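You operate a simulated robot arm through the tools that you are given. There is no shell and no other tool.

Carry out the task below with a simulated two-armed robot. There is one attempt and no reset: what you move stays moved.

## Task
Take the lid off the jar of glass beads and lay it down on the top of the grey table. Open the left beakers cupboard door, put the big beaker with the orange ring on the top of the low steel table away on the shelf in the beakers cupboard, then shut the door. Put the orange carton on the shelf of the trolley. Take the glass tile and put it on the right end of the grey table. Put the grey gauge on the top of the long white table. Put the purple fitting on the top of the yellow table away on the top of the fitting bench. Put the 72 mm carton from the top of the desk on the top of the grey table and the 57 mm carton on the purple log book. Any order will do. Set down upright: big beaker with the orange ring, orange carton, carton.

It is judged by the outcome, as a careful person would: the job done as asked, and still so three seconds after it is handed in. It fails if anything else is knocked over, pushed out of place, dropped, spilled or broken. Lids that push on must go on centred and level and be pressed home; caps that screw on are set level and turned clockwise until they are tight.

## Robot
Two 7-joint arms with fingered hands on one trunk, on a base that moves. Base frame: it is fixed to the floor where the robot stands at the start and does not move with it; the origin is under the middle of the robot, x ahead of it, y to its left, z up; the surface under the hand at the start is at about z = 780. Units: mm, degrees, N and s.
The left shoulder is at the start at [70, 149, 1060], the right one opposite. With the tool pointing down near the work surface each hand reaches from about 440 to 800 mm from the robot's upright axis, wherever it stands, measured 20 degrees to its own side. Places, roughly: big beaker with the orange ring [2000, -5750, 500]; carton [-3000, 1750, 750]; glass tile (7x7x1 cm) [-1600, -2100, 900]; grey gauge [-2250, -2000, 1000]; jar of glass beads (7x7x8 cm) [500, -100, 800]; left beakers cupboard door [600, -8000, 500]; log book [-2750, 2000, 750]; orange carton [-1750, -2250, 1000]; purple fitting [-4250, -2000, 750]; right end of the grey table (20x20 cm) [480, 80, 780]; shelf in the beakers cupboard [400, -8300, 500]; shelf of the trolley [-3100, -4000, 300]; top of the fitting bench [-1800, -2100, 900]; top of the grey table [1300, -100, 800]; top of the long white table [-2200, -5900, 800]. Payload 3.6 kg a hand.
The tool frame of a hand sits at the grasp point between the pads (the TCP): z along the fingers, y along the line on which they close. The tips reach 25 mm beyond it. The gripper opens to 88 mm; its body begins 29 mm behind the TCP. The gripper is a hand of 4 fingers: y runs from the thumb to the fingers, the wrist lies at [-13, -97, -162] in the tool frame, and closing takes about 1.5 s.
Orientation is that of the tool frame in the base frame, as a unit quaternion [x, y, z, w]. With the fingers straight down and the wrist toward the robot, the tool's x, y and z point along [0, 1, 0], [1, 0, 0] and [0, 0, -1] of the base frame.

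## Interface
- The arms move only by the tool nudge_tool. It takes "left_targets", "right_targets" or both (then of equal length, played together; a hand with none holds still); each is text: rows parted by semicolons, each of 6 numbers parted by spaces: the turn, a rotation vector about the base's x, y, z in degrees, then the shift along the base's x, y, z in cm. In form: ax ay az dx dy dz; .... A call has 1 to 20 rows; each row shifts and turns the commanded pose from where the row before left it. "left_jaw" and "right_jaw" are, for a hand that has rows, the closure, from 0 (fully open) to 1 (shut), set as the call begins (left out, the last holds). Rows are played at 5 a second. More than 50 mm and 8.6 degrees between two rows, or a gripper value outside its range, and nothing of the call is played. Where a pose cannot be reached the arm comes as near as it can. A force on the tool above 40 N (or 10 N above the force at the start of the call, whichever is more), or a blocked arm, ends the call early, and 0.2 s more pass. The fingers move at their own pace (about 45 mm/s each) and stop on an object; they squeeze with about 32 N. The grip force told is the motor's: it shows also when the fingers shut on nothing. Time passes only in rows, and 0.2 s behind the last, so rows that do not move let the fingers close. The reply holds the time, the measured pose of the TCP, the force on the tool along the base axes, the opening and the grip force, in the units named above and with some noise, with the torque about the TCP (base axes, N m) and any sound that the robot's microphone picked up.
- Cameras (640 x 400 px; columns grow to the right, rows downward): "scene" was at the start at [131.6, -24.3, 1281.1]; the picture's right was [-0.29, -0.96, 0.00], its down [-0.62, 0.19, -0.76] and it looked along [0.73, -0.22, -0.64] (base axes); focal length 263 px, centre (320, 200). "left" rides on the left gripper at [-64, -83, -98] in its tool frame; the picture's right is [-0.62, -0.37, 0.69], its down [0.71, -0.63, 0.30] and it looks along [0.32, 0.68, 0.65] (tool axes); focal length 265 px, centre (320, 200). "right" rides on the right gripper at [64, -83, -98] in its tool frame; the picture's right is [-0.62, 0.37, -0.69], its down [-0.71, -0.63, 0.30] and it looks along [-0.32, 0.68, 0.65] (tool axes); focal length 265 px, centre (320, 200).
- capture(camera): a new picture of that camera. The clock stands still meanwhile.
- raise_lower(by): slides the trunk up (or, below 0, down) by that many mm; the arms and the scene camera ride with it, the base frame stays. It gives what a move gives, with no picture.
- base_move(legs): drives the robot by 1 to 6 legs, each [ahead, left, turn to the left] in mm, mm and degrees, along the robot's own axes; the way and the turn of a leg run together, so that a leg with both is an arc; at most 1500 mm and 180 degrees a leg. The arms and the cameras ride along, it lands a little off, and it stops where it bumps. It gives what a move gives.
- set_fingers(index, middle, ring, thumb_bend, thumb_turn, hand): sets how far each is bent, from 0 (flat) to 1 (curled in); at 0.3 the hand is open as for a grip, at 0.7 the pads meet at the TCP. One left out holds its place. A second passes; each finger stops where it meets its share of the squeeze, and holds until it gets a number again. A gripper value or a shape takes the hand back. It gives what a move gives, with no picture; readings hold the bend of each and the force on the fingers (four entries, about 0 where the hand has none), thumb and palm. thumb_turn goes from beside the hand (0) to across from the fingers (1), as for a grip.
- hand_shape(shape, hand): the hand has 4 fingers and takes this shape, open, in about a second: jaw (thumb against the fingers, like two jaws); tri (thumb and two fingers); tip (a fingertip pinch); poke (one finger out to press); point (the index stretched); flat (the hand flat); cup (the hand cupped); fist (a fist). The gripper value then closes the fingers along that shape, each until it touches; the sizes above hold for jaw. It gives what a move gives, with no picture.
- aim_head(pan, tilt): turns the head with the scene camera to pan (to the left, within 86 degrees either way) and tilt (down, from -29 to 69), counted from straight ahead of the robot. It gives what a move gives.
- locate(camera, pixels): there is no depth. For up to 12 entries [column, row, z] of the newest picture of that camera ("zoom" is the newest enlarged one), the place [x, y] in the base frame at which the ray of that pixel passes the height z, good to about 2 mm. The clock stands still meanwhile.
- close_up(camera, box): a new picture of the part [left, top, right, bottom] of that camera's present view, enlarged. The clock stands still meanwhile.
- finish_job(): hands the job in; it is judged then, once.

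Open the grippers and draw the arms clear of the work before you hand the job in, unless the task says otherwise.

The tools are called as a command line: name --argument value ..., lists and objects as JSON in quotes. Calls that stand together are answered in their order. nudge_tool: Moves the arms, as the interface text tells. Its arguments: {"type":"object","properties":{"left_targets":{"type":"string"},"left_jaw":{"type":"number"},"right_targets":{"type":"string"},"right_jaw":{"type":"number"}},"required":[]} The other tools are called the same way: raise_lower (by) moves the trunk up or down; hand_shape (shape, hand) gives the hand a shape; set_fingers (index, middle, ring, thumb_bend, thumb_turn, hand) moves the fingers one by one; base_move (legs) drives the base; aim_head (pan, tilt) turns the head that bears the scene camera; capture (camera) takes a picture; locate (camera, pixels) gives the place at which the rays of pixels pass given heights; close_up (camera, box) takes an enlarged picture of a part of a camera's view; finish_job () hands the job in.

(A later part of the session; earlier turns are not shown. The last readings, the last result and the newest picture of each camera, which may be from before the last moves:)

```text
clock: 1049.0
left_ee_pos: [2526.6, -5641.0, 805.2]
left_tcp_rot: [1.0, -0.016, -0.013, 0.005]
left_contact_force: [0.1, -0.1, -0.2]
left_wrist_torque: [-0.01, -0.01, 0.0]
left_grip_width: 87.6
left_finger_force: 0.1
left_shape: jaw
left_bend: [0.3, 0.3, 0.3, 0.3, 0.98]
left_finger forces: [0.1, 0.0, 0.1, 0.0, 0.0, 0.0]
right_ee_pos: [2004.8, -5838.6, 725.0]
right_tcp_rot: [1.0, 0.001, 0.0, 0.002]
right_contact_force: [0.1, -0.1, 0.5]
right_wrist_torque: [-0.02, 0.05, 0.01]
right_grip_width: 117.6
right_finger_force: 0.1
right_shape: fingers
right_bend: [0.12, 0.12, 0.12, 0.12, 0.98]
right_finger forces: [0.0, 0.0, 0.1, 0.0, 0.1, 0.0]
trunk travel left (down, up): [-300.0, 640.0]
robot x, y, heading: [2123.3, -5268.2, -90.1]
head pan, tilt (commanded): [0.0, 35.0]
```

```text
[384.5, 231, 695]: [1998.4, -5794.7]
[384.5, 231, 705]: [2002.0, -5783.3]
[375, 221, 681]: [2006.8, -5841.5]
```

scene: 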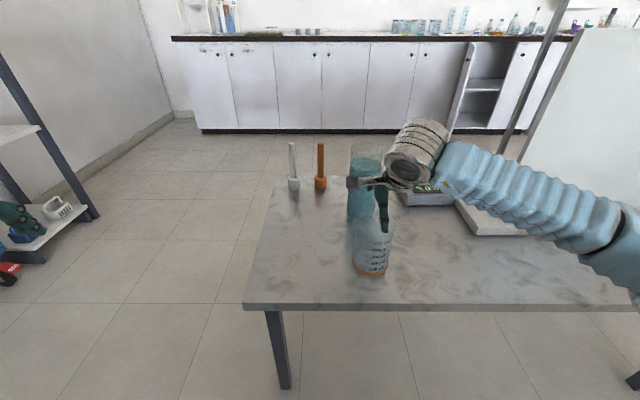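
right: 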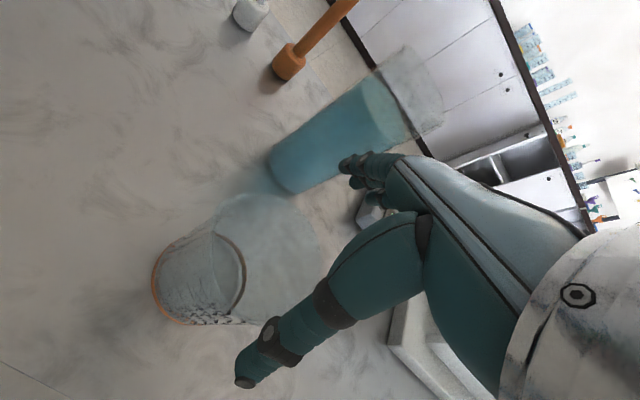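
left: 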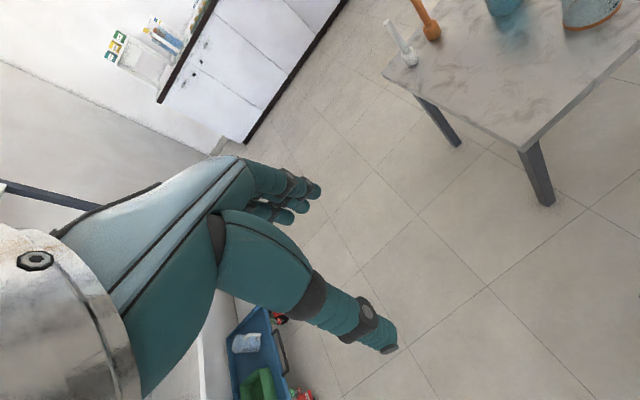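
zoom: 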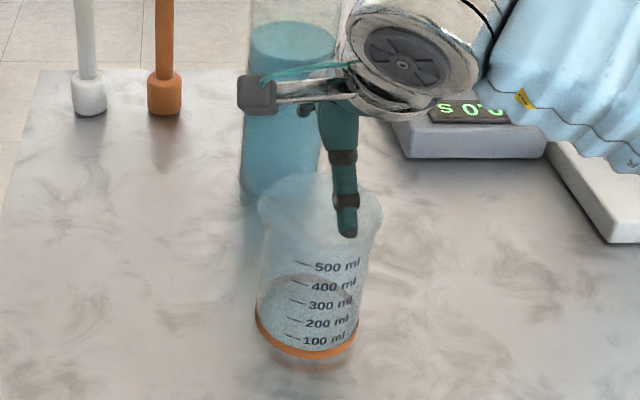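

Alignment is good (thumb at y −5785, beaker ±46 mm about −5841). I lower the last 67 mm in small steps.

nudge_tool --right_targets "0 0 0 0.2 -0.15 -1.5; 0 0 0 0 0 -1.5; 0 0 0 0 0 -1.5; 0 0 0 0 0 -1.2; 0 0 0 0 0 -0.8; 0 0 0 0 0 0"

capture --camera "right"

close_up --camera "scene" --box '[310, 150, 440, 290]'

```text
clock: 1050.4
left_ee_pos: [2527.8, -5640.1, 804.9]
left_tcp_rot: [1.0, -0.016, -0.013, 0.005]
left_contact_force: [0.1, -0.8, 0.0]
left_wrist_torque: [0.02, 0.0, -0.01]
left_grip_width: 87.9
left_finger_force: 0.0
left_shape: jaw
left_bend: [0.3, 0.3, 0.3, 0.3, 0.98]
left_finger forces: [0.0, 0.0, 0.0, 0.1, 0.0, 0.0]
right_ee_pos: [2003.8, -5841.8, 658.7]
right_tcp_rot: [1.0, 0.0, 0.001, 0.002]
right_contact_force: [-0.5, -0.5, -0.3]
right_wrist_torque: [0.02, 0.0, 0.01]
right_grip_width: 117.3
right_finger_force: 0.1
right_shape: fingers
right_bend: [0.12, 0.12, 0.12, 0.12, 0.98]
right_finger forces: [0.0, 0.0, 0.1, 0.1, 0.1, 0.1]
trunk travel left (down, up): [-300.0, 640.0]
robot x, y, heading: [2124.4, -5266.3, -90.2]
head pan, tilt (commanded): [0.0, 35.0]
```

```text
taken
```

right: 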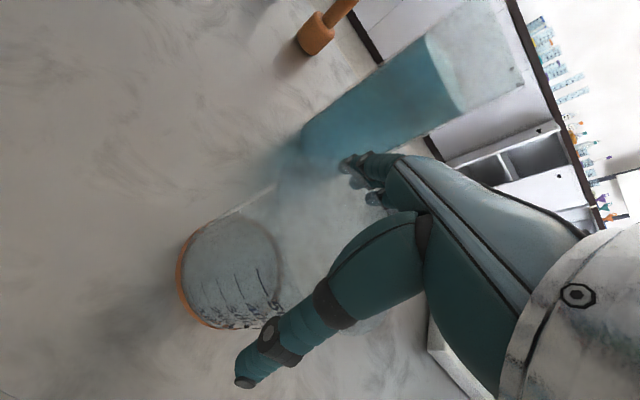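

```text
2.86 times, centred on (375, 220) of scene
```

zoom: 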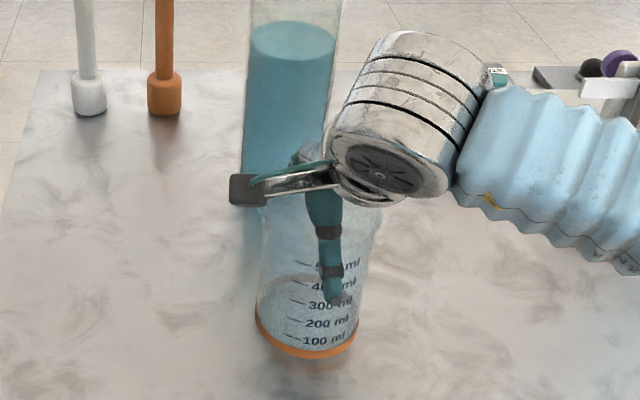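

No contact; the beaker is between thumb and fingers. I close the right hand on it.

nudge_tool --right_targets "0 0 0 0 0 0; 0 0 0 0 0 0; 0 0 0 0 0 0; 0 0 0 0 0 0; 0 0 0 0 0 0; 0 0 0 0 0 0; 0 0 0 0 0 0; 0 0 0 0 0 0" --right_jaw 1

capture --camera "right"

close_up --camera "scene" --box '[310, 150, 440, 290]'

```text
clock: 1052.2
left_ee_pos: [2526.3, -5640.1, 805.6]
left_tcp_rot: [1.0, -0.017, -0.013, 0.005]
left_contact_force: [-0.3, 0.3, 0.4]
left_wrist_torque: [0.03, 0.03, 0.0]
left_grip_width: 87.8
left_finger_force: 0.0
left_shape: jaw
left_bend: [0.3, 0.3, 0.3, 0.3, 0.98]
left_finger forces: [0.0, 0.1, 0.1, 0.1, 0.0, 0.0]
right_ee_pos: [2004.2, -5842.5, 661.7]
right_tcp_rot: [1.0, -0.001, 0.0, 0.002]
right_contact_force: [0.0, -1.0, 5.9]
right_wrist_torque: [-0.44, 0.04, 0.0]
right_grip_width: 66.6
right_finger_force: 32.0
right_shape: jaw
right_bend: [0.22, 0.32, 0.3, 0.48, 0.97]
right_finger forces: [38.5, 12.7, 4.6, 0.1, 54.2, 0.1]
trunk travel left (down, up): [-300.0, 640.0]
robot x, y, heading: [2123.1, -5269.3, -90.3]
head pan, tilt (commanded): [0.0, 35.0]
```

```text
taken
```

right: 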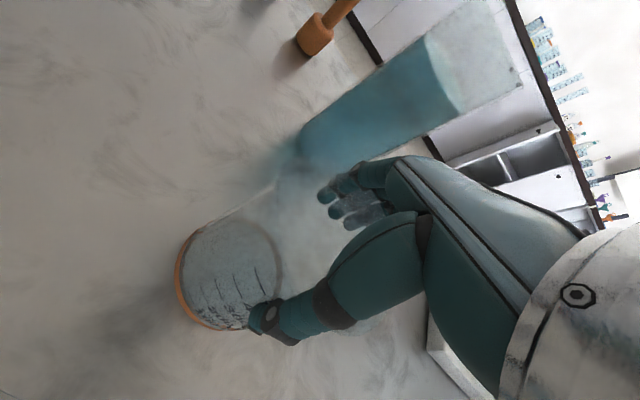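

```text
2.86 times, centred on (375, 220) of scene
```

zoom: 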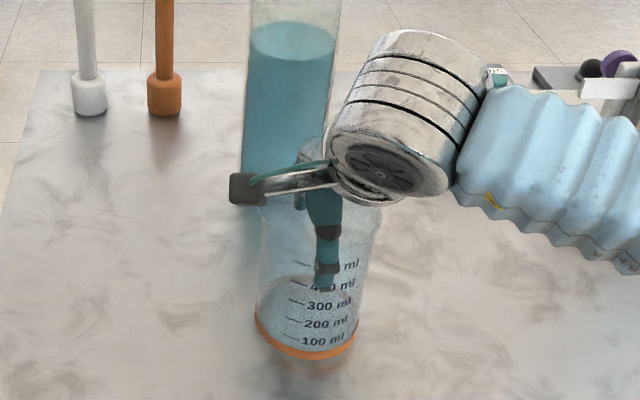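

The beaker is gripped (32 N motor force). I lift slowly by 3 cm and inspect.

nudge_tool --right_targets "0 0 0 0 0 0.3; 0 0 0 0 0 0.5; 0 0 0 0 0 0.7; 0 0 0 0 0 1; 0 0 0 0 0 1; 0 0 0 0 0 0" --right_jaw 1

capture --camera "right"

close_up --camera "scene" --box '[310, 150, 440, 290]'

```text
clock: 1053.6
left_ee_pos: [2525.5, -5639.5, 806.5]
left_tcp_rot: [1.0, -0.016, -0.013, 0.004]
left_contact_force: [-0.7, -0.8, 0.4]
left_wrist_torque: [0.0, 0.0, 0.02]
left_grip_width: 87.9
left_finger_force: 0.1
left_shape: jaw
left_bend: [0.3, 0.3, 0.3, 0.3, 0.98]
left_finger forces: [0.0, 0.1, 0.0, 0.0, 0.0, 0.0]
right_ee_pos: [2004.9, -5842.2, 695.2]
right_tcp_rot: [1.0, 0.0, 0.001, 0.0]
right_contact_force: [0.3, 0.9, -1.1]
right_wrist_torque: [0.02, -0.02, -0.01]
right_grip_width: 66.2
right_finger_force: 31.9
right_shape: jaw
right_bend: [0.22, 0.33, 0.31, 0.48, 0.97]
right_finger forces: [37.7, 12.5, 4.3, 0.0, 54.8, 0.1]
trunk travel left (down, up): [-300.0, 640.0]
robot x, y, heading: [2125.1, -5268.2, -90.1]
head pan, tilt (commanded): [0.0, 35.0]
```

```text
taken
```

right: 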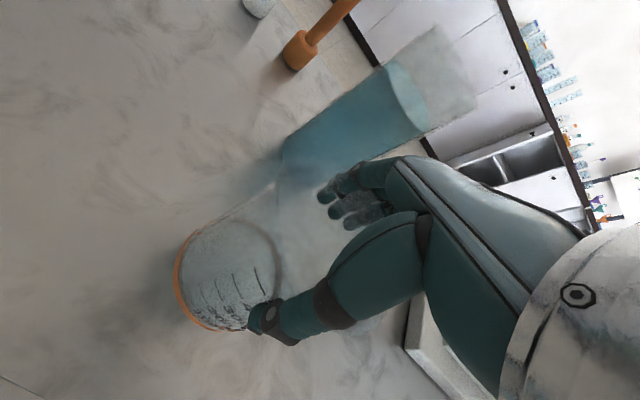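

```text
2.86 times, centred on (375, 220) of scene
```

zoom: 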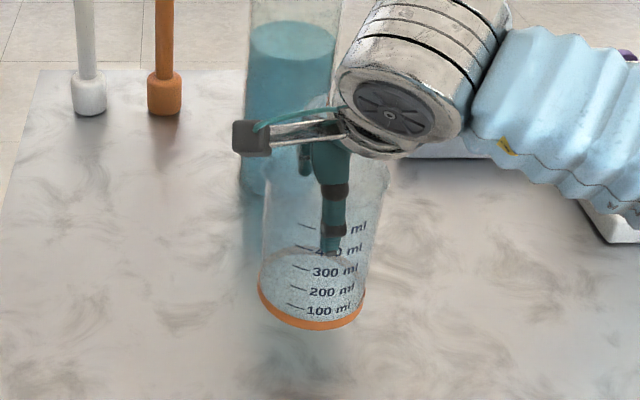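

The beaker is up, upright and steady. I raise it further, back away and raise the trunk.

nudge_tool --right_targets "0 0 0 0 0 3; 0 0 0 0 0 4; 0 0 0 0 0 4; 0 0 0 0 1 4; 0 0 0 0 1 2; 0 0 0 0 0 0" --right_jaw 1

base_move --legs '[[-350, 0, 0]]'

raise_lower --by 250

capture --camera "scene"

```text
clock: 1055.0
left_ee_pos: [2526.9, -5641.5, 805.3]
left_tcp_rot: [1.0, -0.016, -0.013, 0.004]
left_contact_force: [0.3, 0.9, -0.2]
left_wrist_torque: [0.0, -0.01, 0.0]
left_grip_width: 87.8
left_finger_force: 0.1
left_shape: jaw
left_bend: [0.3, 0.3, 0.3, 0.3, 0.98]
left_finger forces: [0.0, 0.1, 0.0, 0.0, 0.1, 0.0]
right_ee_pos: [2004.6, -5823.1, 863.8]
right_tcp_rot: [1.0, 0.0, 0.001, 0.001]
right_contact_force: [-0.6, -0.3, -1.2]
right_wrist_torque: [-0.01, 0.03, 0.02]
right_grip_width: 66.5
right_finger_force: 32.2
right_shape: jaw
right_bend: [0.22, 0.33, 0.31, 0.48, 0.97]
right_finger forces: [36.7, 12.4, 4.2, 0.0, 53.7, 0.0]
trunk travel left (down, up): [-300.0, 640.0]
robot x, y, heading: [2123.3, -5269.0, -90.0]
head pan, tilt (commanded): [0.0, 35.0]
```

```text
clock: 1060.0
left_ee_pos: [2528.6, -5289.4, 804.0]
left_tcp_rot: [1.0, -0.015, -0.013, 0.004]
left_contact_force: [0.5, -0.1, -0.2]
left_wrist_torque: [0.01, -0.03, 0.0]
left_grip_width: 87.8
left_finger_force: 0.0
left_shape: jaw
left_bend: [0.3, 0.3, 0.3, 0.3, 0.98]
left_finger forces: [0.1, 0.0, 0.0, 0.0, 0.1, 0.0]
right_ee_pos: [2008.4, -5473.2, 863.7]
right_tcp_rot: [1.0, 0.001, 0.0, 0.001]
right_contact_force: [0.6, 0.0, -0.4]
right_wrist_torque: [0.01, -0.01, 0.01]
right_grip_width: 66.2
right_finger_force: 32.3
right_shape: jaw
right_bend: [0.22, 0.33, 0.31, 0.48, 0.97]
right_finger forces: [36.8, 12.4, 4.2, 0.0, 53.6, 0.0]
trunk travel left (down, up): [-300.0, 640.0]
robot x, y, heading: [2124.5, -4917.3, -90.0]
head pan, tilt (commanded): [0.0, 35.0]
```

```text
clock: 1062.6
left_ee_pos: [2528.6, -5289.9, 1056.3]
left_tcp_rot: [1.0, -0.015, -0.013, 0.005]
left_contact_force: [-0.4, 0.4, 0.7]
left_wrist_torque: [-0.03, 0.0, 0.02]
left_grip_width: 88.0
left_finger_force: 0.1
left_shape: jaw
left_bend: [0.3, 0.3, 0.3, 0.3, 0.98]
left_finger forces: [0.1, 0.1, 0.1, 0.0, 0.0, 0.0]
right_ee_pos: [2008.9, -5473.2, 1113.6]
right_tcp_rot: [1.0, 0.002, 0.0, 0.001]
right_contact_force: [0.4, 0.6, -0.9]
right_wrist_torque: [0.01, 0.01, 0.02]
right_grip_width: 65.9
right_finger_force: 32.0
right_shape: jaw
right_bend: [0.22, 0.33, 0.31, 0.48, 0.97]
right_finger forces: [36.6, 12.5, 4.2, 0.0, 53.7, 0.1]
trunk travel left (down, up): [-550.0, 390.0]
robot x, y, heading: [2122.9, -4918.7, -90.1]
head pan, tilt (commanded): [0.0, 35.0]
```

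```text
taken
```

scene: 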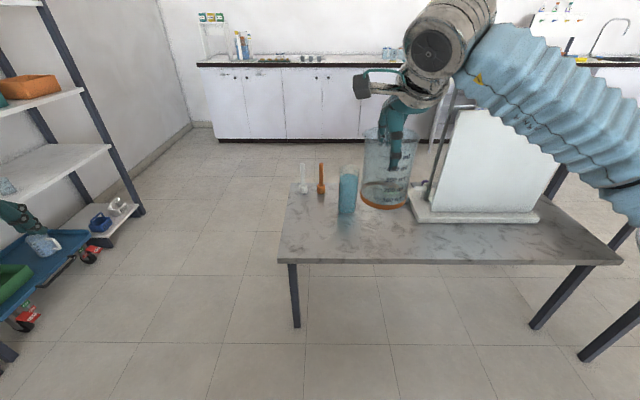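

The beaker is held safely. I tuck the left arm: first forward 16 cm, then inward 20 cm.

nudge_tool --left_targets "0 0 0 0 -3 0; 0 0 0 0 -4 0; 0 0 0 0 -4 0; 0 0 0 -1 -4 0; 0 0 0 -4 0 0; 0 0 0 -4 0 0; 0 0 0 -4 0 0; 0 0 0 -4 0 0; 0 0 0 -3 0 0; 0 0 0 0 0 0" --left_jaw 0

```text
clock: 1064.8
left_ee_pos: [2498.0, -5449.3, 1040.2]
left_tcp_rot: [1.0, -0.021, -0.018, 0.005]
left_contact_force: [0.0, 0.2, 0.2]
left_wrist_torque: [-0.01, 0.01, 0.0]
left_grip_width: 87.6
left_finger_force: 0.2
left_shape: jaw
left_bend: [0.3, 0.3, 0.3, 0.3, 0.98]
left_finger forces: [0.0, 0.0, 0.0, 0.0, 0.1, 0.0]
left hand out of reach, approached as far as the arm can: row 5, 6, 7, 8, 9
right_ee_pos: [2008.0, -5471.9, 1114.6]
right_tcp_rot: [1.0, 0.002, 0.0, 0.001]
right_contact_force: [-0.4, -0.7, -0.9]
right_wrist_torque: [0.07, 0.01, 0.01]
right_grip_width: 66.3
right_finger_force: 32.5
right_shape: jaw
right_bend: [0.22, 0.33, 0.31, 0.48, 0.97]
right_finger forces: [36.6, 12.5, 4.2, 0.1, 53.6, 0.0]
trunk travel left (down, up): [-550.0, 390.0]
robot x, y, heading: [2125.1, -4915.2, -90.0]
head pan, tilt (commanded): [0.0, 35.0]
```

The arm is in an awkward branch; I retrace: down to z≈800, inward, then up again.

nudge_tool --left_targets "0 0 0 0 0 -4; 0 0 0 0 0 -4; 0 0 0 0 0 -4; 0 0 0 0 0 -4; 0 0 0 0 0 -4; 0 0 0 0 0 -4; 0 0 0 -4 1 0; 0 0 0 -4 1 0; 0 0 0 -4 1 0; 0 0 0 -4 1 0; 0 0 0 -4 1 0; 0 0 0 0 0 0" --left_jaw 0

capture --camera "scene"

```text
clock: 1067.4
left_ee_pos: [2298.8, -5397.2, 800.6]
left_tcp_rot: [1.0, -0.014, -0.014, 0.005]
left_contact_force: [-0.1, -1.0, 0.1]
left_wrist_torque: [-0.02, 0.02, 0.02]
left_grip_width: 87.6
left_finger_force: 0.1
left_shape: jaw
left_bend: [0.3, 0.3, 0.3, 0.3, 0.98]
left_finger forces: [0.0, 0.1, 0.0, 0.0, 0.0, 0.0]
right_ee_pos: [2008.3, -5471.5, 1114.3]
right_tcp_rot: [1.0, 0.002, 0.0, 0.001]
right_contact_force: [-0.2, 0.4, -0.4]
right_wrist_torque: [0.04, 0.02, -0.02]
right_grip_width: 66.5
right_finger_force: 31.6
right_shape: jaw
right_bend: [0.22, 0.33, 0.31, 0.48, 0.97]
right_finger forces: [36.6, 12.4, 4.2, 0.0, 53.5, 0.0]
trunk travel left (down, up): [-550.0, 390.0]
robot x, y, heading: [2125.0, -4919.7, -90.1]
head pan, tilt (commanded): [0.0, 35.0]
```

```text
taken
```

scene: 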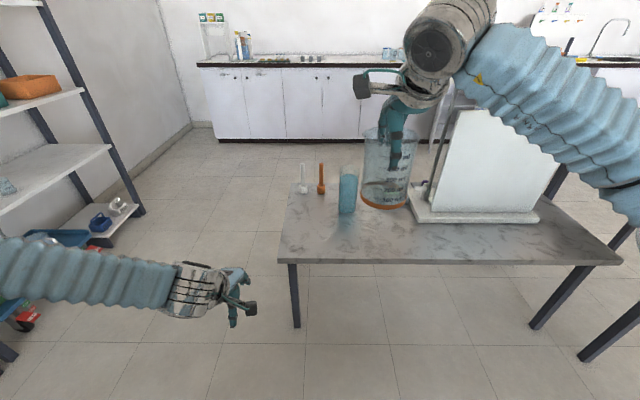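

That worked. I raise the left hand to z≈1060 in this posture.

nudge_tool --left_targets "0 0 0 0 0 4; 0 0 0 0 0 4; 0 0 0 0 0 4; 0 0 0 0 0 4; 0 0 0 0 0 4; 0 0 0 0 0 4; 0 0 0 0 0 2; 0 0 0 0 0 0" --left_jaw 0

base_move --legs '[[0, -1250, 0], [0, -1230, 0], [1050, 0, 0], [1000, 0, 0], [0, 700, 0]]'

aim_head --pan 0 --tilt 30

capture --camera "scene"

```text
clock: 1069.2
left_ee_pos: [2299.7, -5398.3, 1060.0]
left_tcp_rot: [1.0, -0.014, -0.014, 0.004]
left_contact_force: [0.0, -0.1, 0.8]
left_wrist_torque: [0.02, -0.01, 0.02]
left_grip_width: 87.7
left_finger_force: 0.0
left_shape: jaw
left_bend: [0.3, 0.3, 0.3, 0.3, 0.98]
left_finger forces: [0.0, 0.0, 0.1, 0.0, 0.0, 0.0]
right_ee_pos: [2007.9, -5471.9, 1114.2]
right_tcp_rot: [1.0, 0.003, -0.001, 0.001]
right_contact_force: [-0.1, 0.1, -1.7]
right_wrist_torque: [-0.02, -0.01, -0.02]
right_grip_width: 66.4
right_finger_force: 31.7
right_shape: jaw
right_bend: [0.22, 0.33, 0.31, 0.48, 0.97]
right_finger forces: [36.6, 12.4, 4.3, 0.1, 53.6, 0.0]
trunk travel left (down, up): [-550.0, 390.0]
robot x, y, heading: [2125.6, -4917.7, -89.7]
head pan, tilt (commanded): [0.0, 35.0]
```

```text
clock: 1135.6
left_ee_pos: [370.1, -7433.1, 1060.4]
left_tcp_rot: [0.999, -0.038, -0.013, 0.004]
left_contact_force: [-0.2, -0.4, -0.4]
left_wrist_torque: [-0.01, 0.01, -0.03]
left_grip_width: 87.8
left_finger_force: 0.1
left_shape: jaw
left_bend: [0.3, 0.3, 0.3, 0.3, 0.98]
left_finger forces: [0.1, 0.0, 0.0, 0.0, 0.1, 0.1]
right_ee_pos: [75.3, -7494.6, 1113.7]
right_tcp_rot: [1.0, -0.024, 0.0, 0.002]
right_contact_force: [0.1, 0.2, -0.5]
right_wrist_torque: [-0.01, 0.05, 0.02]
right_grip_width: 66.6
right_finger_force: 31.8
right_shape: jaw
right_bend: [0.22, 0.33, 0.31, 0.48, 0.97]
right_finger forces: [35.2, 12.4, 4.2, 0.1, 52.3, 0.0]
trunk travel left (down, up): [-550.0, 390.0]
robot x, y, heading: [222.3, -6943.9, -92.8]
head pan, tilt (commanded): [0.0, 35.0]
```

```text
clock: 1136.3
left_ee_pos: [370.9, -7434.3, 1060.4]
left_tcp_rot: [0.999, -0.039, -0.014, 0.003]
left_contact_force: [-0.2, 0.5, 0.3]
left_wrist_torque: [0.02, 0.01, 0.02]
left_grip_width: 87.8
left_finger_force: 0.1
left_shape: jaw
left_bend: [0.3, 0.3, 0.3, 0.3, 0.98]
left_finger forces: [0.1, 0.0, 0.0, 0.0, 0.0, 0.1]
right_ee_pos: [75.1, -7495.3, 1113.0]
right_tcp_rot: [1.0, -0.024, 0.0, 0.001]
right_contact_force: [-0.7, 0.4, -1.2]
right_wrist_torque: [-0.03, -0.03, 0.03]
right_grip_width: 66.3
right_finger_force: 31.7
right_shape: jaw
right_bend: [0.22, 0.33, 0.31, 0.48, 0.97]
right_finger forces: [35.3, 12.4, 4.2, 0.0, 52.3, 0.1]
trunk travel left (down, up): [-550.0, 390.0]
robot x, y, heading: [220.2, -6947.0, -93.0]
head pan, tilt (commanded): [0.0, 30.0]
```

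```text
taken
```

scene: 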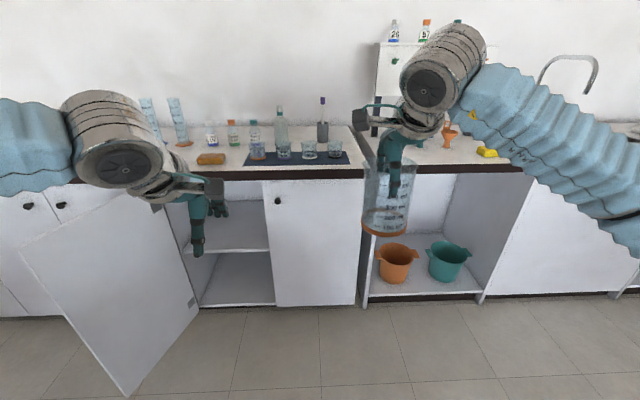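

The door is still open. I straighten, drive to (400, −7300), and raise and draw back the left hand so that it stays out of the way.

base_move --legs '[[355, 180, 3]]'

nudge_tool --left_targets "0 0 0 0 1 4; 0 0 0 0 1 4; 0 0 0 0 1 4; 0 0 0 0 1 4; 0 0 0 0 1 4; 0 0 0 0 1 4; 0 0 0 0 1 4; 0 0 0 0 1 4; 0 0 0 0 0 0" --left_jaw 0

raise_lower --by -300

aim_head --pan 5 --tilt 25

capture --camera "scene"

```text
clock: 1141.4
left_ee_pos: [560.2, -7787.1, 1062.1]
left_tcp_rot: [1.0, -0.019, -0.013, 0.005]
left_contact_force: [0.4, -0.5, 0.2]
left_wrist_torque: [0.01, 0.0, 0.0]
left_grip_width: 87.8
left_finger_force: 0.0
left_shape: jaw
left_bend: [0.3, 0.3, 0.3, 0.3, 0.98]
left_finger forces: [0.0, 0.0, 0.1, 0.0, 0.0, 0.0]
right_ee_pos: [269.2, -7859.6, 1113.7]
right_tcp_rot: [1.0, -0.003, 0.0, 0.002]
right_contact_force: [0.1, 0.5, -1.2]
right_wrist_torque: [0.01, 0.03, 0.01]
right_grip_width: 66.3
right_finger_force: 32.0
right_shape: jaw
right_bend: [0.22, 0.33, 0.31, 0.48, 0.97]
right_finger forces: [35.2, 12.5, 4.2, 0.0, 52.1, 0.1]
trunk travel left (down, up): [-550.0, 390.0]
robot x, y, heading: [392.1, -7309.8, -90.6]
head pan, tilt (commanded): [0.0, 30.0]
```

```text
clock: 1143.4
left_ee_pos: [564.4, -7706.3, 1385.0]
left_tcp_rot: [1.0, -0.018, -0.014, 0.005]
left_contact_force: [-0.2, 0.0, 0.2]
left_wrist_torque: [-0.03, -0.04, 0.02]
left_grip_width: 88.0
left_finger_force: 0.1
left_shape: jaw
left_bend: [0.3, 0.3, 0.3, 0.3, 0.98]
left_finger forces: [0.1, 0.0, 0.0, 0.1, 0.0, 0.1]
left hand out of reach, approached as far as the arm can: row 8
right_ee_pos: [270.2, -7860.1, 1115.0]
right_tcp_rot: [1.0, -0.002, -0.001, 0.002]
right_contact_force: [-0.7, 0.5, -0.6]
right_wrist_torque: [0.04, 0.0, -0.01]
right_grip_width: 66.5
right_finger_force: 31.7
right_shape: jaw
right_bend: [0.22, 0.33, 0.31, 0.48, 0.97]
right_finger forces: [35.1, 12.4, 4.2, 0.1, 52.2, 0.0]
trunk travel left (down, up): [-550.0, 390.0]
robot x, y, heading: [389.8, -7305.8, -90.4]
head pan, tilt (commanded): [0.0, 30.0]
```

```text
clock: 1146.4
left_ee_pos: [564.8, -7707.9, 1082.5]
left_tcp_rot: [1.0, -0.018, -0.013, 0.005]
left_contact_force: [-0.2, -0.1, -0.2]
left_wrist_torque: [-0.03, -0.01, -0.01]
left_grip_width: 87.7
left_finger_force: 0.0
left_shape: jaw
left_bend: [0.3, 0.3, 0.3, 0.3, 0.98]
left_finger forces: [0.1, 0.0, 0.0, 0.0, 0.0, 0.1]
right_ee_pos: [269.6, -7858.8, 813.8]
right_tcp_rot: [1.0, -0.003, 0.0, 0.001]
right_contact_force: [-0.4, 0.4, -0.3]
right_wrist_torque: [-0.01, 0.03, 0.03]
right_grip_width: 66.2
right_finger_force: 32.2
right_shape: jaw
right_bend: [0.22, 0.33, 0.31, 0.48, 0.97]
right_finger forces: [35.2, 12.3, 4.2, 0.0, 52.2, 0.1]
trunk travel left (down, up): [-250.0, 690.0]
robot x, y, heading: [396.3, -7312.0, -90.7]
head pan, tilt (commanded): [0.0, 30.0]
```

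```text
clock: 1147.0
left_ee_pos: [565.8, -7708.8, 1083.1]
left_tcp_rot: [1.0, -0.019, -0.014, 0.004]
left_contact_force: [-0.3, 0.3, 0.2]
left_wrist_torque: [0.01, 0.01, 0.02]
left_grip_width: 87.8
left_finger_force: 0.0
left_shape: jaw
left_bend: [0.3, 0.3, 0.3, 0.3, 0.98]
left_finger forces: [0.0, 0.0, 0.0, 0.1, 0.0, 0.0]
right_ee_pos: [268.7, -7859.1, 814.1]
right_tcp_rot: [1.0, -0.003, 0.0, 0.001]
right_contact_force: [0.1, 0.4, -1.8]
right_wrist_torque: [-0.02, 0.01, -0.03]
right_grip_width: 66.2
right_finger_force: 31.9
right_shape: jaw
right_bend: [0.22, 0.33, 0.31, 0.48, 0.97]
right_finger forces: [35.2, 12.3, 4.2, 0.0, 52.3, 0.1]
trunk travel left (down, up): [-250.0, 690.0]
robot x, y, heading: [395.8, -7308.0, -90.3]
head pan, tilt (commanded): [5.0, 25.0]
```

```text
taken
```

scene: 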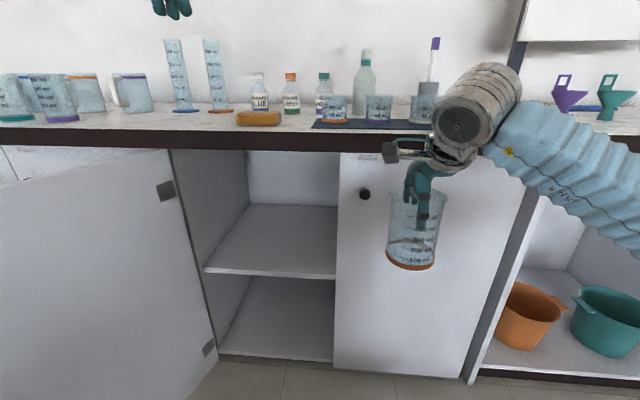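

I re-locate the shelf's front edge from here, then lower the beaker to entry height in front of the right door.

locate --camera "scene" --pixels '[[206, 268, 440], [206, 268, 460], [206, 268, 480], [337, 277, 440], [337, 277, 460], [337, 277, 480], [249, 205, 460], [337, 153, 850], [168, 150, 850]]'

nudge_tool --right_targets "0 0 0 0 0 -4; 0 0 0 0 0 -4; 0 0 0 0 0 -4; 0 0 0 0 0 -4; 0 0 0 0 0 -4; 0 0 0 0 0 -1; 0 0 0 0 0 0" --right_jaw 1

capture --camera "right"

capture --camera "scene"

```text
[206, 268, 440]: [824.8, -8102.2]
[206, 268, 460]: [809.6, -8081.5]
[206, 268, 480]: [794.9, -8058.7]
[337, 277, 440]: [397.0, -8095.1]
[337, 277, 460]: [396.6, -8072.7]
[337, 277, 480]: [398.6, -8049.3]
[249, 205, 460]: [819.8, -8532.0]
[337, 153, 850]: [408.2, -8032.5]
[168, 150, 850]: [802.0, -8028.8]
```

```text
clock: 1148.6
left_ee_pos: [566.1, -7708.3, 1083.5]
left_tcp_rot: [1.0, -0.018, -0.013, 0.005]
left_contact_force: [0.1, 0.3, -0.4]
left_wrist_torque: [0.0, -0.02, 0.02]
left_grip_width: 87.9
left_finger_force: 0.0
left_shape: jaw
left_bend: [0.3, 0.3, 0.3, 0.3, 0.98]
left_finger forces: [0.0, 0.0, 0.1, 0.1, 0.1, 0.0]
right_ee_pos: [268.1, -7859.8, 604.6]
right_tcp_rot: [1.0, -0.004, 0.0, 0.001]
right_contact_force: [0.7, 0.1, -1.0]
right_wrist_torque: [-0.02, -0.01, -0.02]
right_grip_width: 66.4
right_finger_force: 32.2
right_shape: jaw
right_bend: [0.22, 0.33, 0.31, 0.48, 0.97]
right_finger forces: [33.8, 12.4, 4.1, 0.0, 50.8, 0.0]
trunk travel left (down, up): [-250.0, 690.0]
robot x, y, heading: [390.5, -7312.3, -90.5]
head pan, tilt (commanded): [5.0, 25.0]
```

```text
taken
```

right: 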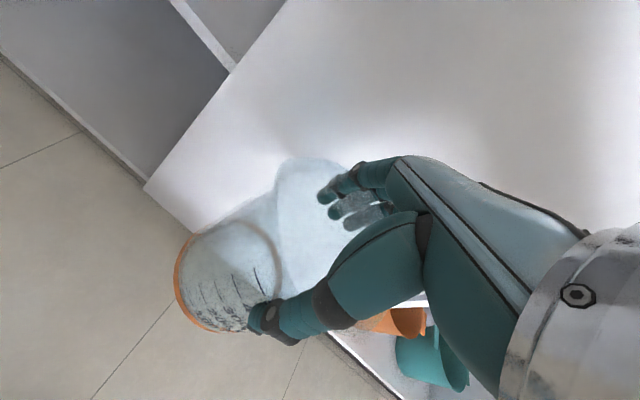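

```text
taken
```

scene: 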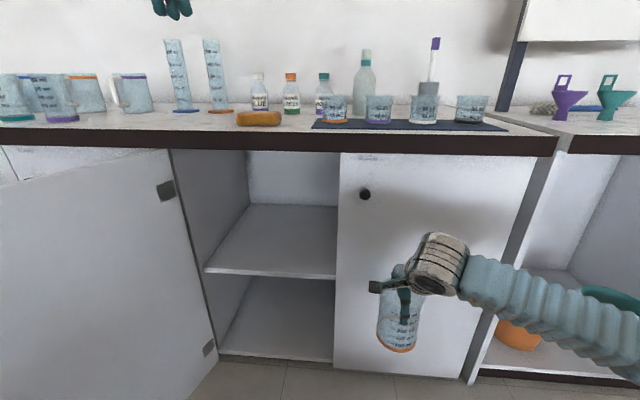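

Shelf height is 466±15. I now carry the beaker sideways at this height in front of the opening, to x≈560.

nudge_tool --right_targets "0 0 0 3 0 0.1; 0 0 0 4.2 0 0.1; 0 0 0 4.2 0 0.1; 0 0 0 4.2 0 0; 0 0 0 4.2 0 0; 0 0 0 4.2 0 0; 0 0 0 4 0 0; 0 0 0 1.2 0 0; 0 0 0 0 0 0" --right_jaw 1

capture --camera "scene"

capture --camera "right"

```text
clock: 1150.6
left_ee_pos: [565.4, -7708.4, 1082.9]
left_tcp_rot: [1.0, -0.019, -0.014, 0.005]
left_contact_force: [0.0, -0.1, 0.2]
left_wrist_torque: [0.02, 0.03, 0.01]
left_grip_width: 87.9
left_finger_force: 0.2
left_shape: jaw
left_bend: [0.3, 0.3, 0.3, 0.3, 0.98]
left_finger forces: [0.0, 0.0, 0.0, 0.1, 0.0, 0.0]
right_ee_pos: [560.4, -7858.9, 607.1]
right_tcp_rot: [1.0, -0.002, 0.0, 0.002]
right_contact_force: [-0.8, 0.3, -1.2]
right_wrist_torque: [0.0, -0.02, -0.01]
right_grip_width: 66.0
right_finger_force: 31.5
right_shape: jaw
right_bend: [0.22, 0.33, 0.31, 0.48, 0.97]
right_finger forces: [33.0, 12.2, 4.1, 0.1, 49.7, 0.0]
trunk travel left (down, up): [-250.0, 690.0]
robot x, y, heading: [388.2, -7302.9, -90.6]
head pan, tilt (commanded): [5.0, 25.0]
```

```text
taken
```

scene: 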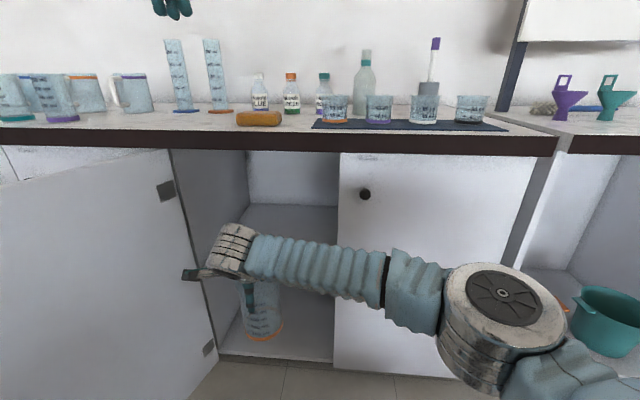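

```text
taken
```

right: 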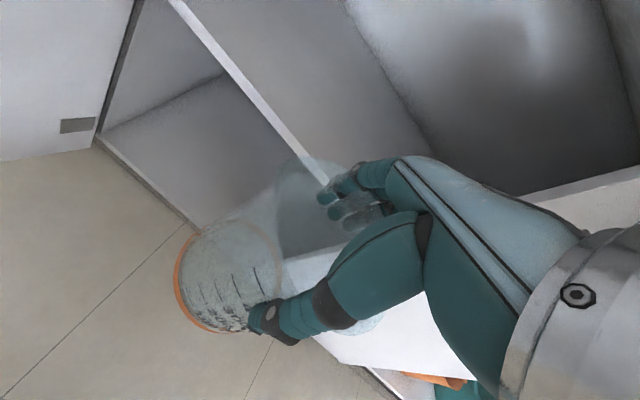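

I use the right camera for another estimate of the shelf's front edge.

close_up --camera "right" --box '[130, 0, 350, 180]'

locate --camera "right" --pixels '[[220, 48, 450], [220, 48, 465], [220, 48, 480], [270, 110, 450], [270, 110, 465], [270, 110, 480], [95, 137, 80], [195, 228, 80]]'

```text
2.22 times, centred on (240, 90) of right
```

zoom: 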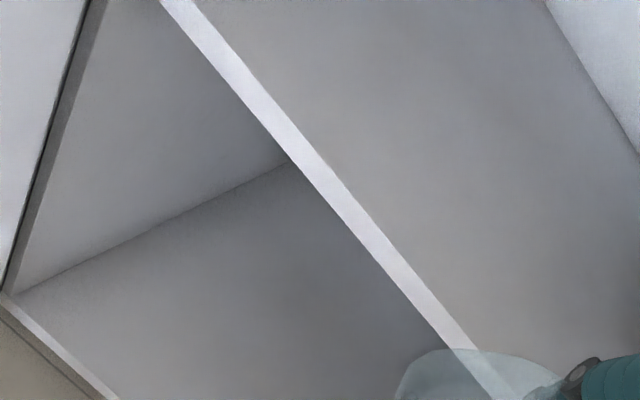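

```text
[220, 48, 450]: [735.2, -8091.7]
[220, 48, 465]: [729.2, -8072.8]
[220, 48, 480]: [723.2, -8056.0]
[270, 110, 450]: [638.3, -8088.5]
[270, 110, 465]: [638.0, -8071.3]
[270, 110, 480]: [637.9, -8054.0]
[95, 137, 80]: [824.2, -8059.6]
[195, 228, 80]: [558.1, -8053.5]
```

The shelf is at z≈469, front y≈−8067; the beaker's base has ~26 mm clearance. I drive 185 mm ahead so that the beaker enters over the shelf edge.

base_move --legs '[[185, 0, 0.5]]'

capture --camera "scene"

capture --camera "right"

```text
clock: 1153.6
left_ee_pos: [567.8, -7886.5, 1083.7]
left_tcp_rot: [1.0, -0.014, -0.014, 0.004]
left_contact_force: [0.8, 0.1, -0.8]
left_wrist_torque: [0.0, -0.01, 0.01]
left_grip_width: 88.0
left_finger_force: 0.0
left_shape: jaw
left_bend: [0.3, 0.3, 0.3, 0.3, 0.98]
left_finger forces: [0.0, 0.1, 0.0, 0.0, 0.1, 0.1]
right_ee_pos: [565.6, -8038.7, 607.1]
right_tcp_rot: [1.0, 0.001, 0.0, 0.001]
right_contact_force: [-0.7, 0.0, -2.2]
right_wrist_torque: [0.02, 0.0, 0.0]
right_grip_width: 66.1
right_finger_force: 32.1
right_shape: jaw
right_bend: [0.22, 0.33, 0.31, 0.48, 0.97]
right_finger forces: [32.9, 12.2, 4.3, 0.0, 49.7, 0.1]
trunk travel left (down, up): [-250.0, 690.0]
robot x, y, heading: [393.9, -7488.5, -90.1]
head pan, tilt (commanded): [5.0, 25.0]
```

```text
taken
```

scene: 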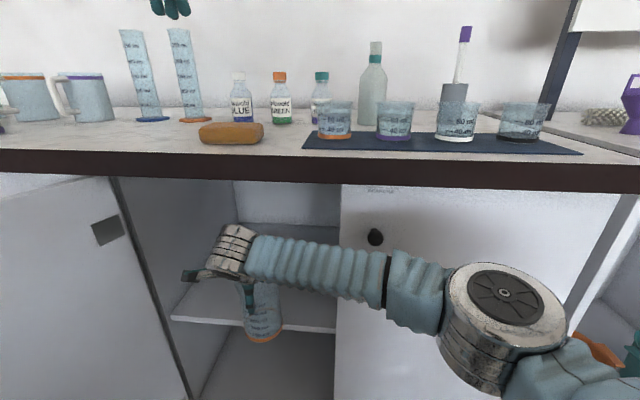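

```text
taken
```

right: 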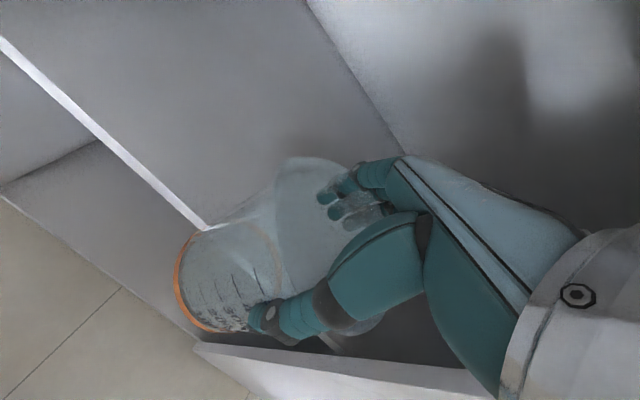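

The beaker is over the shelf edge with clearance. I move it 95 mm further in with the arm.

nudge_tool --right_targets "0 0 0 0 -1.5 0; 0 0 0 0 -2 0; 0 0 0 0 -2 0; 0 0 0 0 -2 0; 0 0 0 0 -2 0; 0 0 0 0 0 0" --right_jaw 1

capture --camera "scene"

capture --camera "right"

```text
clock: 1154.8
left_ee_pos: [576.3, -7880.5, 1083.7]
left_tcp_rot: [1.0, -0.014, -0.018, 0.009]
left_contact_force: [0.5, 0.3, 0.9]
left_wrist_torque: [0.04, -0.01, 0.01]
left_grip_width: 87.8
left_finger_force: 0.1
left_shape: jaw
left_bend: [0.3, 0.3, 0.3, 0.3, 0.98]
left_finger forces: [0.0, 0.0, 0.0, 0.0, 0.0, 0.1]
right_ee_pos: [481.3, -8171.1, 619.2]
right_tcp_rot: [0.998, -0.068, 0.002, 0.005]
right_contact_force: [-0.3, 0.7, -1.1]
right_wrist_torque: [-0.01, 0.0, 0.0]
right_grip_width: 66.1
right_finger_force: 32.2
right_shape: jaw
right_bend: [0.22, 0.33, 0.31, 0.48, 0.97]
right_finger forces: [32.6, 12.3, 4.4, 0.1, 49.5, 0.1]
right hand out of reach, approached as far as the arm can: row 5
trunk travel left (down, up): [-250.0, 690.0]
robot x, y, heading: [390.8, -7491.2, -89.7]
head pan, tilt (commanded): [5.0, 25.0]
stopped in row 5 (right hand): the arm was blocked; the commanded pose is now the measured one
```

```text
taken
```

scene: 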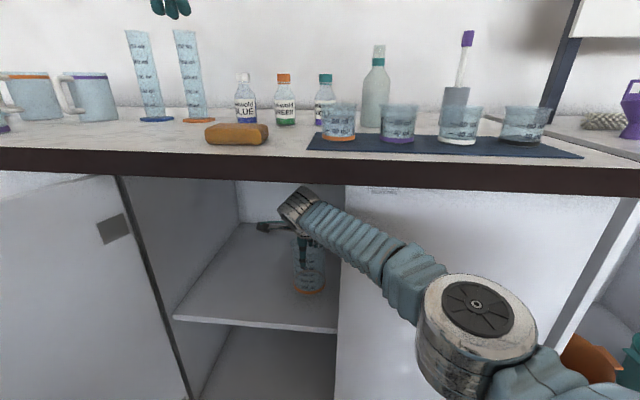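

```text
taken
```

right: 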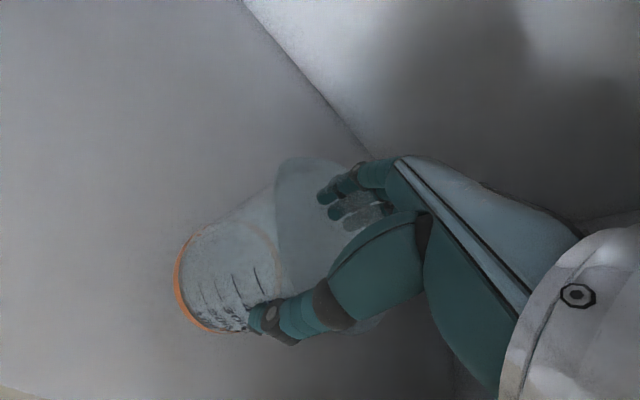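

The arm slid to (481, −8171) and stopped as "blocked", perhaps with the forearm near the closed right door's edge. I look closely before any further motion.

close_up --camera "scene" --box '[240, 160, 440, 320]'

close_up --camera "right" --box '[140, 130, 460, 370]'

```text
2.50 times, centred on (340, 240) of scene
```

zoom: 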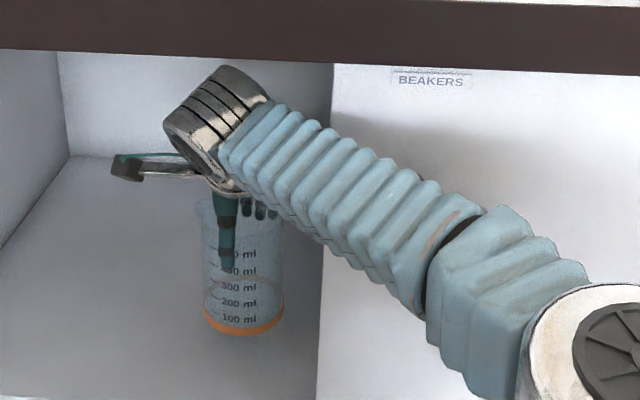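

```text
1.67 times, centred on (300, 250) of right
```

zoom: 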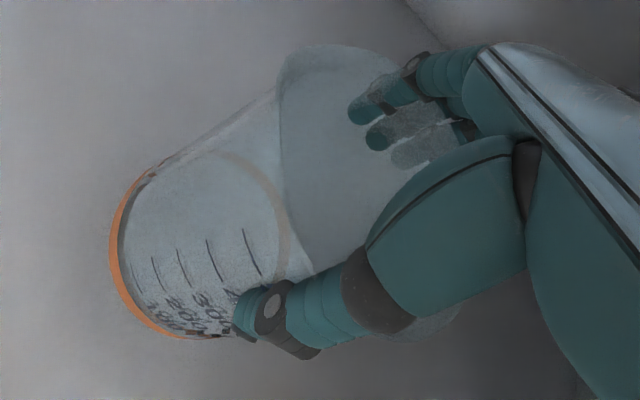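

The beaker is upright over the shelf; the forearm passes close to the right door's edge and knob. I shift the whole base 80 mm to the left (+x) to clear the forearm from the door.

base_move --legs '[[0, 80, 0]]'

capture --camera "scene"

close_up --camera "scene" --box '[240, 160, 440, 320]'

```text
clock: 1156.5
left_ee_pos: [647.4, -7887.9, 1081.5]
left_tcp_rot: [1.0, -0.014, -0.014, 0.004]
left_contact_force: [0.5, 0.5, 0.4]
left_wrist_torque: [-0.01, 0.06, 0.02]
left_grip_width: 87.8
left_finger_force: 0.1
left_shape: jaw
left_bend: [0.3, 0.3, 0.3, 0.3, 0.98]
left_finger forces: [0.0, 0.0, 0.0, 0.0, 0.0, 0.0]
right_ee_pos: [555.8, -8174.1, 613.5]
right_tcp_rot: [0.997, -0.071, 0.007, 0.001]
right_contact_force: [0.1, 0.0, -0.9]
right_wrist_torque: [0.01, 0.02, -0.01]
right_grip_width: 66.1
right_finger_force: 32.0
right_shape: jaw
right_bend: [0.22, 0.33, 0.31, 0.48, 0.97]
right_finger forces: [32.5, 12.3, 4.3, 0.1, 49.4, 0.0]
trunk travel left (down, up): [-250.0, 690.0]
robot x, y, heading: [477.5, -7491.6, -89.8]
head pan, tilt (commanded): [5.0, 25.0]
```

```text
taken
```

scene: 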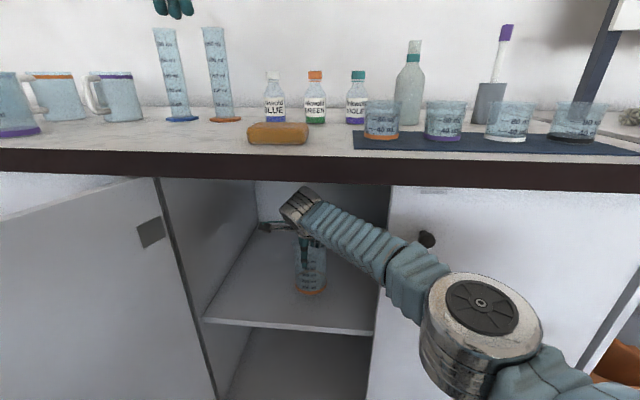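

```text
2.50 times, centred on (340, 240) of scene
```

zoom: 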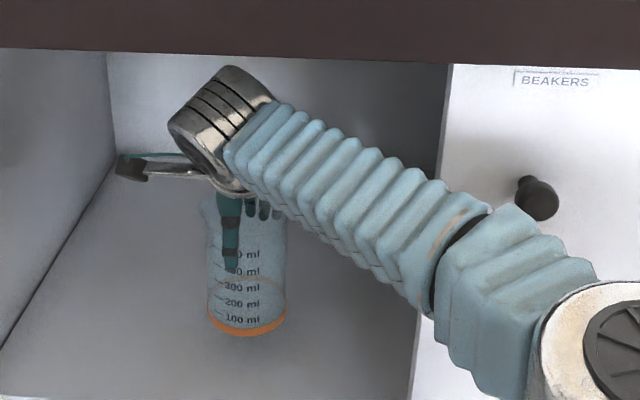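

All clear now: beaker at (556, −8174), upright. I lower it gently in small steps to the shelf.

nudge_tool --right_targets "0 0 0 0 0 -0.6; 0 0 0 0 0 -0.5; 0 0 0 0 0 -0.4; 0 0 0 0 0 -0.3; 0 0 0 0 0 -0.2; 0 0 0 0 0 -0.2; 0 0 0 0 0 0" --right_jaw 1

close_up --camera "scene" --box '[240, 160, 440, 320]'

```text
clock: 1158.1
left_ee_pos: [647.9, -7887.4, 1081.5]
left_tcp_rot: [1.0, -0.013, -0.013, 0.005]
left_contact_force: [0.1, 0.1, -0.3]
left_wrist_torque: [-0.03, 0.0, 0.02]
left_grip_width: 87.8
left_finger_force: 0.0
left_shape: jaw
left_bend: [0.3, 0.3, 0.3, 0.3, 0.98]
left_finger forces: [0.0, 0.1, 0.0, 0.0, 0.0, 0.0]
right_ee_pos: [555.8, -8173.2, 591.7]
right_tcp_rot: [0.997, -0.071, 0.008, 0.002]
right_contact_force: [0.2, 0.7, -0.8]
right_wrist_torque: [0.05, 0.01, 0.02]
right_grip_width: 66.1
right_finger_force: 31.6
right_shape: jaw
right_bend: [0.22, 0.33, 0.31, 0.48, 0.97]
right_finger forces: [32.4, 12.3, 4.3, 0.0, 49.3, 0.0]
trunk travel left (down, up): [-250.0, 690.0]
robot x, y, heading: [472.4, -7490.0, -90.1]
head pan, tilt (commanded): [5.0, 25.0]
```

```text
2.50 times, centred on (340, 240) of scene
```

zoom: 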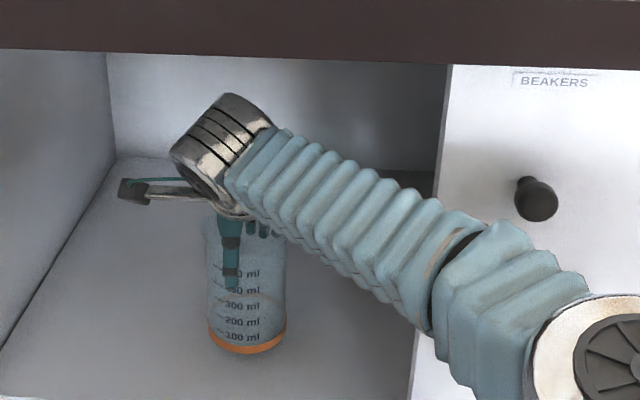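

No contact yet at 591.7. I continue in 1.5–2 mm steps.

nudge_tool --right_targets "0 0 0 0 0 -0.2; 0 0 0 0 0 -0.2; 0 0 0 0 0 -0.2; 0 0 0 0 0 -0.15; 0 0 0 0 0 -0.15; 0 0 0 0 0 -0.15; 0 0 0 0 0 0" --right_jaw 1

close_up --camera "scene" --box '[240, 160, 440, 320]'

```text
clock: 1159.7
left_ee_pos: [649.1, -7886.0, 1083.8]
left_tcp_rot: [1.0, -0.013, -0.014, 0.005]
left_contact_force: [-0.6, 0.0, -0.2]
left_wrist_torque: [0.02, 0.01, -0.02]
left_grip_width: 87.8
left_finger_force: 0.1
left_shape: jaw
left_bend: [0.3, 0.3, 0.3, 0.3, 0.98]
left_finger forces: [0.0, 0.0, 0.0, 0.0, 0.0, 0.0]
right_ee_pos: [556.2, -8173.9, 582.8]
right_tcp_rot: [0.997, -0.071, 0.008, 0.003]
right_contact_force: [0.1, 1.0, 0.3]
right_wrist_torque: [-0.03, 0.0, -0.01]
right_grip_width: 66.0
right_finger_force: 31.9
right_shape: jaw
right_bend: [0.22, 0.33, 0.31, 0.48, 0.97]
right_finger forces: [32.4, 12.3, 4.3, 0.0, 49.5, 0.1]
trunk travel left (down, up): [-250.0, 690.0]
robot x, y, heading: [473.8, -7494.9, -89.9]
head pan, tilt (commanded): [5.0, 25.0]
```

```text
2.50 times, centred on (340, 240) of scene
```

zoom: 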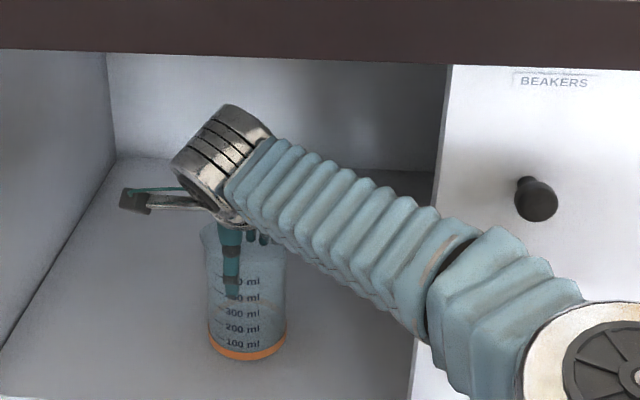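

Still none at 582.8; I go on in 1.5 mm steps.

nudge_tool --right_targets "0 0 0 0 0 -0.15; 0 0 0 0 0 -0.15; 0 0 0 0 0 -0.15; 0 0 0 0 0 -0.15; 0 0 0 0 0 -0.15; 0 0 0 0 0 -0.15; 0 0 0 0 0 0" --right_jaw 1

close_up --camera "scene" --box '[240, 160, 440, 320]'

```text
clock: 1161.3
left_ee_pos: [646.9, -7880.3, 1085.1]
left_tcp_rot: [1.0, -0.014, -0.013, 0.007]
left_contact_force: [-0.5, -1.0, -0.5]
left_wrist_torque: [-0.01, 0.03, 0.01]
left_grip_width: 88.1
left_finger_force: 0.1
left_shape: jaw
left_bend: [0.3, 0.3, 0.3, 0.3, 0.98]
left_finger forces: [0.0, 0.0, 0.0, 0.1, 0.0, 0.1]
right_ee_pos: [555.8, -8172.5, 580.0]
right_tcp_rot: [0.997, -0.07, 0.009, 0.008]
right_contact_force: [5.1, 3.5, 30.5]
right_wrist_torque: [-0.46, 0.11, 0.03]
right_grip_width: 65.5
right_finger_force: 32.2
right_shape: jaw
right_bend: [0.22, 0.33, 0.31, 0.48, 0.97]
right_finger forces: [33.3, 13.1, 4.7, 0.0, 57.4, 0.0]
trunk travel left (down, up): [-250.0, 690.0]
robot x, y, heading: [477.0, -7488.8, -89.8]
head pan, tilt (commanded): [5.0, 25.0]
```

```text
2.50 times, centred on (340, 240) of scene
```

zoom: 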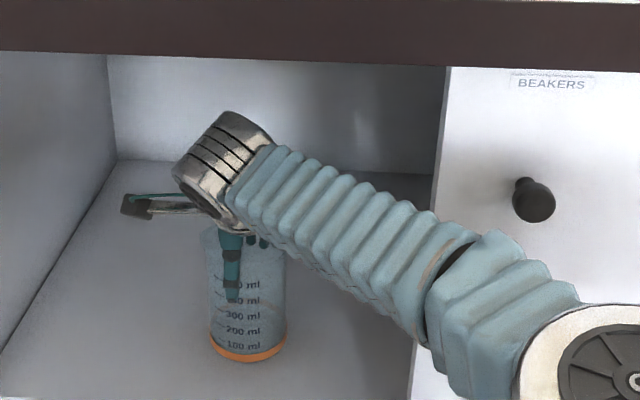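

Contact (30 N at z 580). I ease up step by step.

nudge_tool --right_targets "0 0 0 0 0 0.2; 0 0 0 0 0 0.2; 0 0 0 0 0 0" --right_jaw 1

```text
clock: 1162.1
left_ee_pos: [648.5, -7883.3, 1084.8]
left_tcp_rot: [1.0, -0.014, -0.015, 0.007]
left_contact_force: [-0.5, -0.1, -0.3]
left_wrist_torque: [0.01, -0.02, 0.01]
left_grip_width: 88.1
left_finger_force: 0.0
left_shape: jaw
left_bend: [0.3, 0.3, 0.3, 0.3, 0.98]
left_finger forces: [0.0, 0.0, 0.0, 0.1, 0.0, 0.0]
right_ee_pos: [557.3, -8175.4, 580.0]
right_tcp_rot: [0.997, -0.07, 0.008, 0.005]
right_contact_force: [3.4, 1.0, 21.8]
right_wrist_torque: [-0.65, 0.09, 0.1]
right_grip_width: 65.6
right_finger_force: 32.5
right_shape: jaw
right_bend: [0.22, 0.33, 0.3, 0.49, 0.97]
right_finger forces: [33.6, 13.8, 4.9, 0.0, 54.5, 0.0]
trunk travel left (down, up): [-250.0, 690.0]
robot x, y, heading: [474.8, -7490.0, -89.9]
head pan, tilt (commanded): [5.0, 25.0]
```

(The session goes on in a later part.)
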